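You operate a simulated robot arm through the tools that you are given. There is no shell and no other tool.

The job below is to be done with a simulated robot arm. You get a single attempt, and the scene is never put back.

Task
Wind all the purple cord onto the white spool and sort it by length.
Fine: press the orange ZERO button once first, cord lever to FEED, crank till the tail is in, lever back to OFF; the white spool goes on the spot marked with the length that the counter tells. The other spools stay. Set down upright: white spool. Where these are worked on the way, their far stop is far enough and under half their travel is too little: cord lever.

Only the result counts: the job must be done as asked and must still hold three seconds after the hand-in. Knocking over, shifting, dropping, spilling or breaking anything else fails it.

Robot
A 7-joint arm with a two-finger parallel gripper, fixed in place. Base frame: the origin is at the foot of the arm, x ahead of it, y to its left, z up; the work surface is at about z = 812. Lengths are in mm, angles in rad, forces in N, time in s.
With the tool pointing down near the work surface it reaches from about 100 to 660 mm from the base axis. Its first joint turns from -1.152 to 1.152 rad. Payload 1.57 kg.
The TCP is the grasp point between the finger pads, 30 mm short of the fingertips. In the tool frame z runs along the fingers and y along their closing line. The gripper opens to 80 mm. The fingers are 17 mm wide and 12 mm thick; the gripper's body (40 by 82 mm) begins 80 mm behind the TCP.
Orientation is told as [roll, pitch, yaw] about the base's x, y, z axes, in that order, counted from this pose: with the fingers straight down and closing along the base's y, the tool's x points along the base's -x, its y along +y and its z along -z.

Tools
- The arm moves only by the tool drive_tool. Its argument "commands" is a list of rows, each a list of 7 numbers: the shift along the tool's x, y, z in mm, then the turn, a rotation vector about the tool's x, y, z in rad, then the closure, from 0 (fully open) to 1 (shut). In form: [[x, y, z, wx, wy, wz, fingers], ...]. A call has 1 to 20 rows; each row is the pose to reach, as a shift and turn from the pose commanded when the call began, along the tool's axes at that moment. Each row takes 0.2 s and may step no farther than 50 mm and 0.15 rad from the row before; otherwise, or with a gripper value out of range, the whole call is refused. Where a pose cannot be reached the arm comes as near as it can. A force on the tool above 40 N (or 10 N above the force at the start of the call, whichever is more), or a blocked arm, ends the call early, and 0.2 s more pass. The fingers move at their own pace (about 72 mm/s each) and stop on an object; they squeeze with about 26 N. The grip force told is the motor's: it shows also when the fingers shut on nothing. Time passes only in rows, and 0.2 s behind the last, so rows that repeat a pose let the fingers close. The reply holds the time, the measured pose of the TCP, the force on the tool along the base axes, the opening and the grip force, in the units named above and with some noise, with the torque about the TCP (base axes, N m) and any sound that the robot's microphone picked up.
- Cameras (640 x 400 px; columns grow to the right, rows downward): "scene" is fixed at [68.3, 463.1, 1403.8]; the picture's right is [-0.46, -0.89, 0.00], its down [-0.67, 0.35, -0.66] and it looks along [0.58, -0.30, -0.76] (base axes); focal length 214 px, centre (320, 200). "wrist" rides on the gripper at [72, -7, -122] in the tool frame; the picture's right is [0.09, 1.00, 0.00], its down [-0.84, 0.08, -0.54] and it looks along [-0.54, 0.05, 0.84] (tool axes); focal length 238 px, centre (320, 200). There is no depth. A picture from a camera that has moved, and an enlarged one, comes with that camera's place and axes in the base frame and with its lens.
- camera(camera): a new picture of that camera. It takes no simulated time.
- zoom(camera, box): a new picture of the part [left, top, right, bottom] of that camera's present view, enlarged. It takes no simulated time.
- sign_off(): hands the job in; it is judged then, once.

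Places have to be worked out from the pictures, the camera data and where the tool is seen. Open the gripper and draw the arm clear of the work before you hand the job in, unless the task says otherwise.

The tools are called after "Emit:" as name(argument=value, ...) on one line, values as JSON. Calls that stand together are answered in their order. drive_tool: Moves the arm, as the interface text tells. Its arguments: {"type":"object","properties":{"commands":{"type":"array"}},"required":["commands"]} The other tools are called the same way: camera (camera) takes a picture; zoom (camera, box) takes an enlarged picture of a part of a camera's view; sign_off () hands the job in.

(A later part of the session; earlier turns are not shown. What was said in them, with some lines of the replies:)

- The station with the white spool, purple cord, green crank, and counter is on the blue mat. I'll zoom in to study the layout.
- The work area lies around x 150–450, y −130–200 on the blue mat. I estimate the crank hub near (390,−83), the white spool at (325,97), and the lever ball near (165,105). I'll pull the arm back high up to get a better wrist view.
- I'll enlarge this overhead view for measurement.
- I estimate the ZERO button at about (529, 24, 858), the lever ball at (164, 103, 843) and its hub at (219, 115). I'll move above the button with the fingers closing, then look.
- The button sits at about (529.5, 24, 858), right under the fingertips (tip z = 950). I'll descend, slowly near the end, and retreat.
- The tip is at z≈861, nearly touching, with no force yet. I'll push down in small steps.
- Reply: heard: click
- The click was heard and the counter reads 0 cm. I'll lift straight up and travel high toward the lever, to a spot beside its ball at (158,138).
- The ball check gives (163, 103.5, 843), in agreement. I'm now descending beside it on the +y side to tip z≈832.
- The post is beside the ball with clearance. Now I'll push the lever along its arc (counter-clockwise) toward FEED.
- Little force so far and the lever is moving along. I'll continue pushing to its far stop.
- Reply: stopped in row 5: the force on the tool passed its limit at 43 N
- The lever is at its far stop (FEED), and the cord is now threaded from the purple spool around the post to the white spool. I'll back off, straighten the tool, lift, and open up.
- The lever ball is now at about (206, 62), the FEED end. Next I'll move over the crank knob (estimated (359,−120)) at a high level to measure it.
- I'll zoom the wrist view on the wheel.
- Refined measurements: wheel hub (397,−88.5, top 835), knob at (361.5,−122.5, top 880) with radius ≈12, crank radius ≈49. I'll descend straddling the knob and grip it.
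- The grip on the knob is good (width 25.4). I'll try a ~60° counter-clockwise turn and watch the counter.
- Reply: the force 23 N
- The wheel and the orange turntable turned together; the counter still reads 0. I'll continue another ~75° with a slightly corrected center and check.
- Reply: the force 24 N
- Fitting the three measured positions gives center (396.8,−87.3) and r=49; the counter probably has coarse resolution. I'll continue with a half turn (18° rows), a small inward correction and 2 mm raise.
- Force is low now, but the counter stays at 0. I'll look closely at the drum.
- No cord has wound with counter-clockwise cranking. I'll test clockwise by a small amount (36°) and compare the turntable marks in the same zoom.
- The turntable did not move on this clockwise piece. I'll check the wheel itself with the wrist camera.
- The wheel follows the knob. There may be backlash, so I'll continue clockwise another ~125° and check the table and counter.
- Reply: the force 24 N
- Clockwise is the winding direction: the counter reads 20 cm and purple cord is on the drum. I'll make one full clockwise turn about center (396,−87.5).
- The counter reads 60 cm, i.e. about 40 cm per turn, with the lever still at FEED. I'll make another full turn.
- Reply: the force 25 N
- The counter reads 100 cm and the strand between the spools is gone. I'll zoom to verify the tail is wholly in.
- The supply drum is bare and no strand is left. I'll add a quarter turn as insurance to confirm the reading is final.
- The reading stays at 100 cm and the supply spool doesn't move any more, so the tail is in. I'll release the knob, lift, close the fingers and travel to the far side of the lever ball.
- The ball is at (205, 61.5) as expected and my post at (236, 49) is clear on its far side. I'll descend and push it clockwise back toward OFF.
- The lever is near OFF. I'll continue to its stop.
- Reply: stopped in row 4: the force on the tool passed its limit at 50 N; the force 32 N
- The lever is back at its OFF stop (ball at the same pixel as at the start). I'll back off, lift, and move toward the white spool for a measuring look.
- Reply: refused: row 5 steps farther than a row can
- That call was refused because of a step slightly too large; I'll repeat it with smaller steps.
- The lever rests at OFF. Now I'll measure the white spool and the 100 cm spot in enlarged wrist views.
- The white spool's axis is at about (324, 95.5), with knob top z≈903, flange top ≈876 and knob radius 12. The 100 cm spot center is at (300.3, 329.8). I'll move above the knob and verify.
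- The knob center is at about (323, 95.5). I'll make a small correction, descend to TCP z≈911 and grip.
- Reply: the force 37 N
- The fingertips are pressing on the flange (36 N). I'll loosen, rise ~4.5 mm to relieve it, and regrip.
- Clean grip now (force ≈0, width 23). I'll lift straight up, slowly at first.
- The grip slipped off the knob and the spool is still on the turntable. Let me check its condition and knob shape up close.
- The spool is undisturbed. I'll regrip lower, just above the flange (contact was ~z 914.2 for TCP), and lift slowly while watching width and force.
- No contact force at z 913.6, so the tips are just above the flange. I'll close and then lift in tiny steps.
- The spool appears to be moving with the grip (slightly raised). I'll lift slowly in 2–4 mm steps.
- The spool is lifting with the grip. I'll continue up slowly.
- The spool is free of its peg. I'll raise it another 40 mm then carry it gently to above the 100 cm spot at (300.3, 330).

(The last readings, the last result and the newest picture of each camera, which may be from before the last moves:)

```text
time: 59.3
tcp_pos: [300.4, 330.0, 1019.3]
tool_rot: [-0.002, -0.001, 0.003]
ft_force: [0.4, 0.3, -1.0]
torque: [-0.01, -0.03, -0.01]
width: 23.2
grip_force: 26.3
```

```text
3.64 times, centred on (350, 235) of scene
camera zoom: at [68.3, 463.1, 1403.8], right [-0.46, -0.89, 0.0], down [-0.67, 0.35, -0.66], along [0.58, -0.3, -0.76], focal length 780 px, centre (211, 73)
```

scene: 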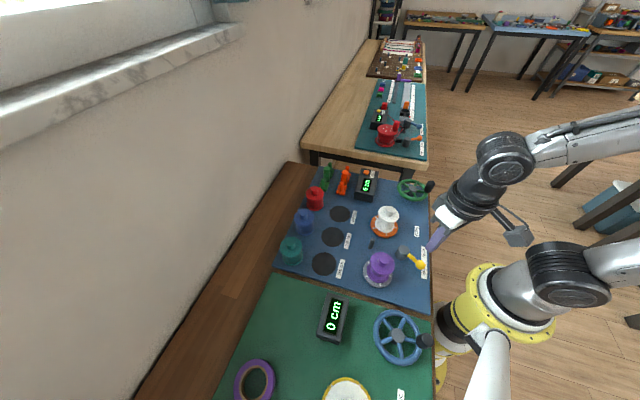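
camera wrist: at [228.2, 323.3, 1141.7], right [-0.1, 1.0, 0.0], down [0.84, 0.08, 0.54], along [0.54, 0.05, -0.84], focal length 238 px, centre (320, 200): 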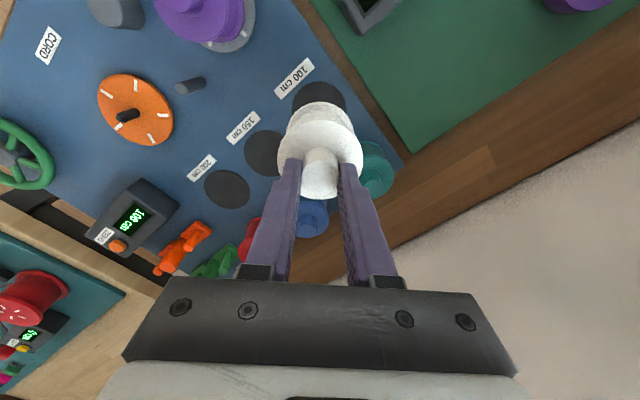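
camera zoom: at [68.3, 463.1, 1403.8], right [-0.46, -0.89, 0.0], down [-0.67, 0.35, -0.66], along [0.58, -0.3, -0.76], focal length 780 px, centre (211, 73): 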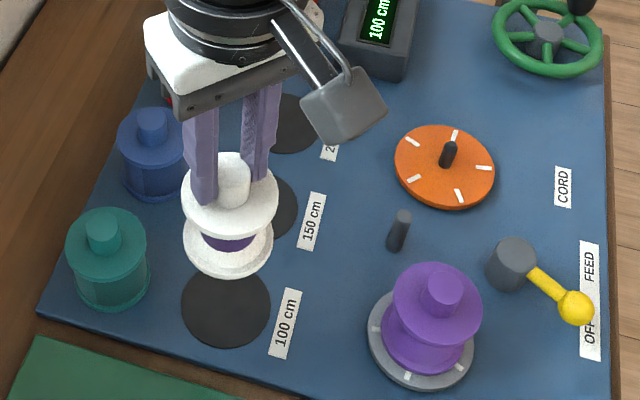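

The spool hangs upright above the 100 cm spot. I'll descend most of the way and check alignment.

Emit:
drive_tool(commands=[[0, 0, 8, 0, 0, 0, 1], [0, 0, 22, 0, 0, 0, 1], [0, 0, 38, 0, 0, 0, 1], [0, 0, 54, 0, 0, 0, 1], [0, 0, 70, 0, 0, 0, 1], [0, 0, 84, 0, 0, 0, 1], [0, 0, 93, 0, 0, 0, 1], [0, 0, 96, 0, 0, 0, 1], [0, 0, 96, 0, 0, 0, 1]])

Emit:
camera(camera="wrist")

Emit:
zoom(camera="scene", box=[280, 210, 370, 290])

```text
time: 61.3
tcp_pos: [300.7, 329.2, 922.6]
tool_rot: [0.001, -0.001, 0.005]
ft_force: [-0.7, 0.0, -0.5]
torque: [0.02, -0.02, 0.02]
width: 23.1
grip_force: 25.7
```

```text
taken
camera wrist: at [229.7, 323.6, 1044.7], right [-0.1, 1.0, 0.0], down [0.84, 0.08, 0.54], along [0.54, 0.05, -0.84], focal length 238 px, centre (320, 200)
```

wrist: 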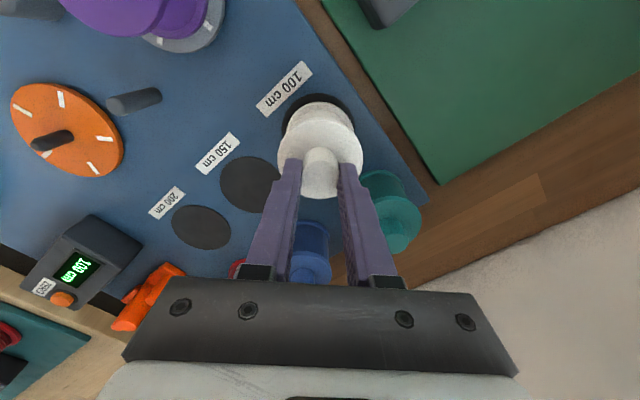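

```text
5.00 times, centred on (325, 250) of scene
camera zoom: at [68.3, 463.1, 1403.8], right [-0.46, -0.89, 0.0], down [-0.67, 0.35, -0.66], along [0.58, -0.3, -0.76], focal length 1072 px, centre (295, -50)
```

zoom: 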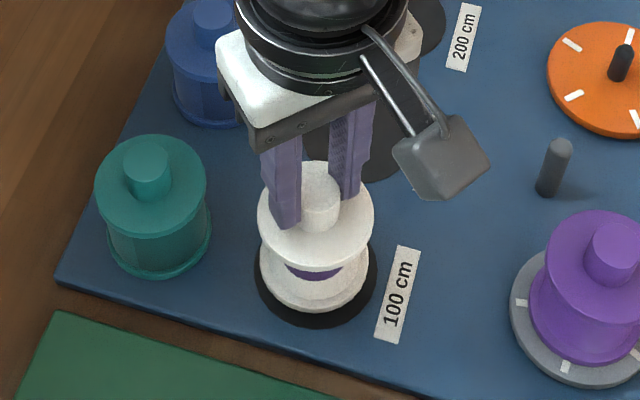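

Alignment over the spot looks good. I'll go down in small steps, watching for contact.

Emit:
drive_tool(commands=[[0, 0, 3, 0, 0, 0, 1], [0, 0, 6, 0, 0, 0, 1], [0, 0, 8, 0, 0, 0, 1], [0, 0, 10, 0, 0, 0, 1]])

Emit:
zoom(camera="scene", box=[280, 210, 370, 290])

```text
time: 62.3
tcp_pos: [300.9, 330.2, 911.6]
tool_rot: [0.0, -0.002, 0.003]
ft_force: [-0.6, 0.1, 0.1]
torque: [-0.02, 0.01, -0.01]
width: 22.9
grip_force: 25.7
```

```text
5.00 times, centred on (325, 250) of scene
camera zoom: at [68.3, 463.1, 1403.8], right [-0.46, -0.89, 0.0], down [-0.67, 0.35, -0.66], along [0.58, -0.3, -0.76], focal length 1072 px, centre (295, -50)
```

zoom: 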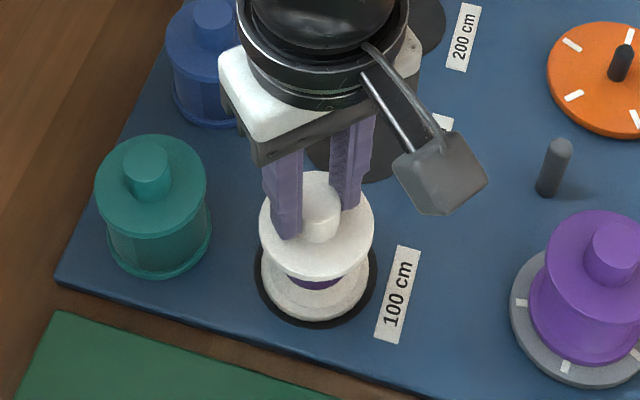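

Still no contact at TCP 911.6. Continuing at 1 mm per row.

Emit:
drive_tool(commands=[[0, 0, 1, 0, 0, 0, 1], [0, 0, 2, 0, 0, 0, 1], [0, 0, 3, 0, 0, 0, 1], [0, 0, 4, 0, 0, 0, 1]])

Emit:
zoom(camera="scene", box=[280, 210, 370, 290])

```text
time: 63.3
tcp_pos: [300.4, 329.2, 908.3]
tool_rot: [0.0, -0.001, 0.004]
ft_force: [-0.4, -1.4, 1.9]
torque: [-0.04, -0.01, 0.02]
width: 23.1
grip_force: 25.7
```

```text
5.00 times, centred on (325, 250) of scene
camera zoom: at [68.3, 463.1, 1403.8], right [-0.46, -0.89, 0.0], down [-0.67, 0.35, -0.66], along [0.58, -0.3, -0.76], focal length 1072 px, centre (295, -50)
```

zoom: 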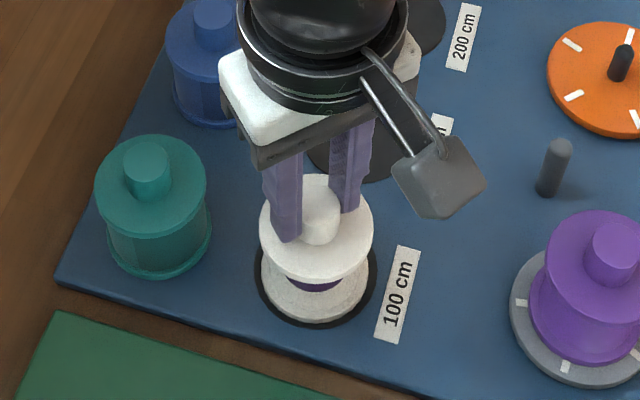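

A first hint of contact (Fz ≈ +2). A little more to seat it.

Emit:
drive_tool(commands=[[0, 0, 0.7, 0, 0, 0, 1], [0, 0, 1.4, 0, 0, 0, 1]])

Emit:
zoom(camera="scene", box=[280, 210, 370, 290])

```text
time: 63.9
tcp_pos: [301.1, 332.3, 907.0]
tool_rot: [0.005, -0.006, 0.002]
ft_force: [-0.3, -3.4, 13.5]
torque: [-0.16, 0.23, -0.04]
width: 23.0
grip_force: 26.3
```

```text
5.00 times, centred on (325, 250) of scene
camera zoom: at [68.2, 462.9, 1403.9], right [-0.46, -0.89, 0.0], down [-0.67, 0.35, -0.66], along [0.58, -0.3, -0.76], focal length 1072 px, centre (295, -50)
```

zoom: 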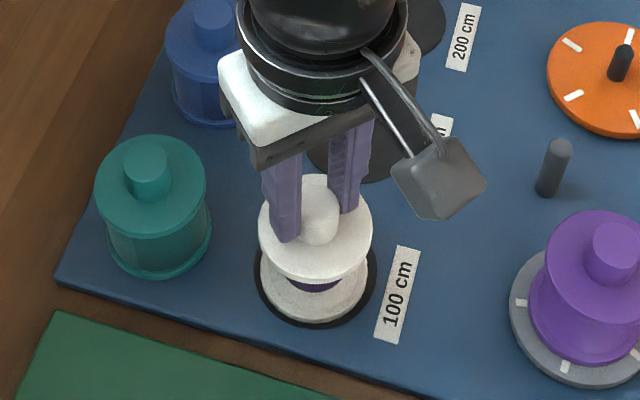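

Seated firmly (13.5 N). I'll ease the pressure, open the fingers, and rise straight up.

Emit:
drive_tool(commands=[[0, 0, -1, 0, 0, 0, 1], [0, 0, -1, 0, 0, 0, 0.65], [0, 0, -1, 0, 0, 0, 0.4], [0, 0, -1, 0, 0, 0, 0.4], [0, 0, -10, 0, 0, 0, 0.4], [0, 0, -30, 0, 0, 0, 0.4], [0, 0, -70, 0, 0, 0, 0.4], [0, 0, -115, 0, 0, 0, 0.4], [0, 0, -140, 0, 0, 0, 0.4], [0, 0, -140, 0, 0, 0, 0.4]])

Emit:
camera(camera="wrist")

Emit:
zoom(camera="scene", box=[280, 210, 370, 290])

```text
time: 66.1
tcp_pos: [302.1, 329.9, 1046.8]
tool_rot: [0.001, -0.002, 0.004]
ft_force: [0.2, -0.8, -0.9]
torque: [0.0, -0.01, 0.01]
width: 48.1
grip_force: 0.1
```

```text
taken
camera wrist: at [229.7, 323.4, 1170.8], right [-0.1, 1.0, 0.0], down [0.84, 0.08, 0.54], along [0.54, 0.05, -0.84], focal length 238 px, centre (320, 200)
```

wrist: 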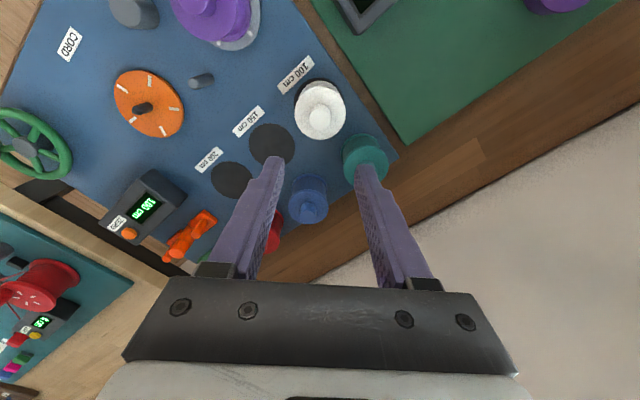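

```text
5.00 times, centred on (325, 250) of scene
camera zoom: at [68.3, 463.1, 1403.8], right [-0.46, -0.89, 0.0], down [-0.67, 0.35, -0.66], along [0.58, -0.3, -0.76], focal length 1072 px, centre (295, -50)
```

zoom: 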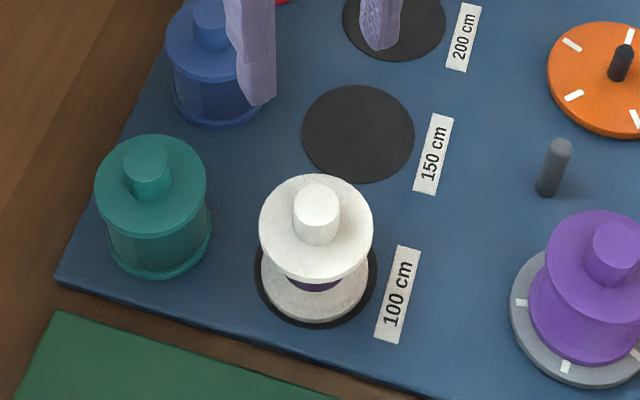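

The white spool stands upright and centered on the 100 cm spot. I'll open fully and draw the arm clear, high up, then do a final check.

Emit:
drive_tool(commands=[[0, 0, -30, 0, 0, 0, 0], [0, -20, -65, 0, 0, 0, 0], [-10, -60, -85, 0, 0, 0, 0], [-20, -105, -95, 0, 0, 0, 0], [-30, -150, -100, 0, 0, 0, 0], [-40, -195, -100, 0, 0, 0, 0], [-50, -240, -100, 0, 0, 0, 0], [-60, -285, -100, 0, 0, 0, 0], [-70, -320, -100, 0, 0, 0, 0], [-70, -320, -100, 0, 0, 0, 0]])

Emit:
camera(camera="scene")

Emit:
zoom(camera="scene", box=[270, 150, 450, 310])

```text
time: 68.3
tcp_pos: [373.7, 8.8, 1145.6]
tool_rot: [-0.001, -0.002, 0.003]
ft_force: [0.2, -1.4, 0.4]
torque: [-0.01, -0.01, 0.0]
width: 80.2
grip_force: 0.1
```

```text
taken
```

scene: 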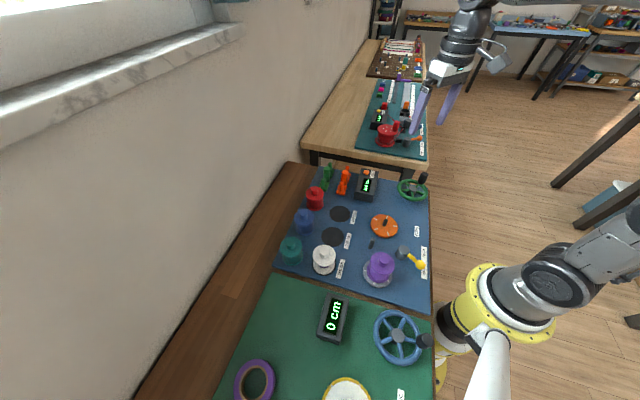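

```text
2.50 times, centred on (360, 230) of scene
camera zoom: at [68.4, 463.1, 1403.8], right [-0.46, -0.89, 0.0], down [-0.67, 0.35, -0.66], along [0.58, -0.3, -0.76], focal length 536 px, centre (220, 125)
```

zoom: 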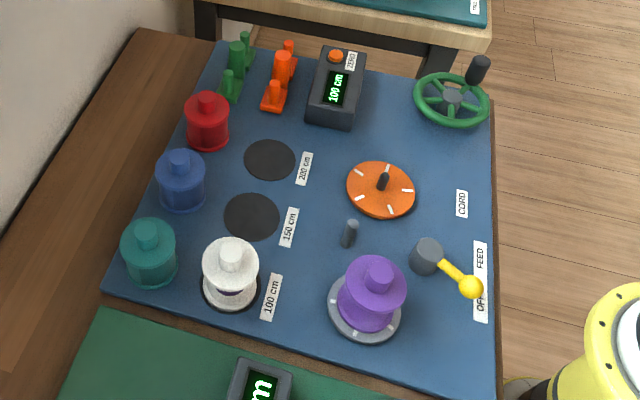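

Everything checks out: the counter reads 100 cm, the lever is at OFF, and the white spool is upright on the 100 cm spot. The other objects are in place and the arm is clear, so I'm handing in.

Emit:
sign_off()

```text
The job is handed in.
```

The job is handed in: all the purple cord is wound onto the white spool. The spool stands upright on the 100 cm spot.

- **Counter:** I pressed ZERO once and it went from 60 cm to 0 cm. It read 100 cm when the tail was in, and an extra quarter turn didn't change it.
- **Cord lever:** I pushed it to its far stop at FEED for the winding, then back to its OFF stop.
- **Crank:** I first turned it most of one turn counter-clockwise, which wound nothing. Clockwise was the winding direction.
- **White spool:** My first grip slipped off the knob, but the spool stayed on its peg. I gripped again lower down, lifted it off slowly and set it on the spot.

In the last picture the other spools and parts were where they started. The gripper was open and the arm clear.
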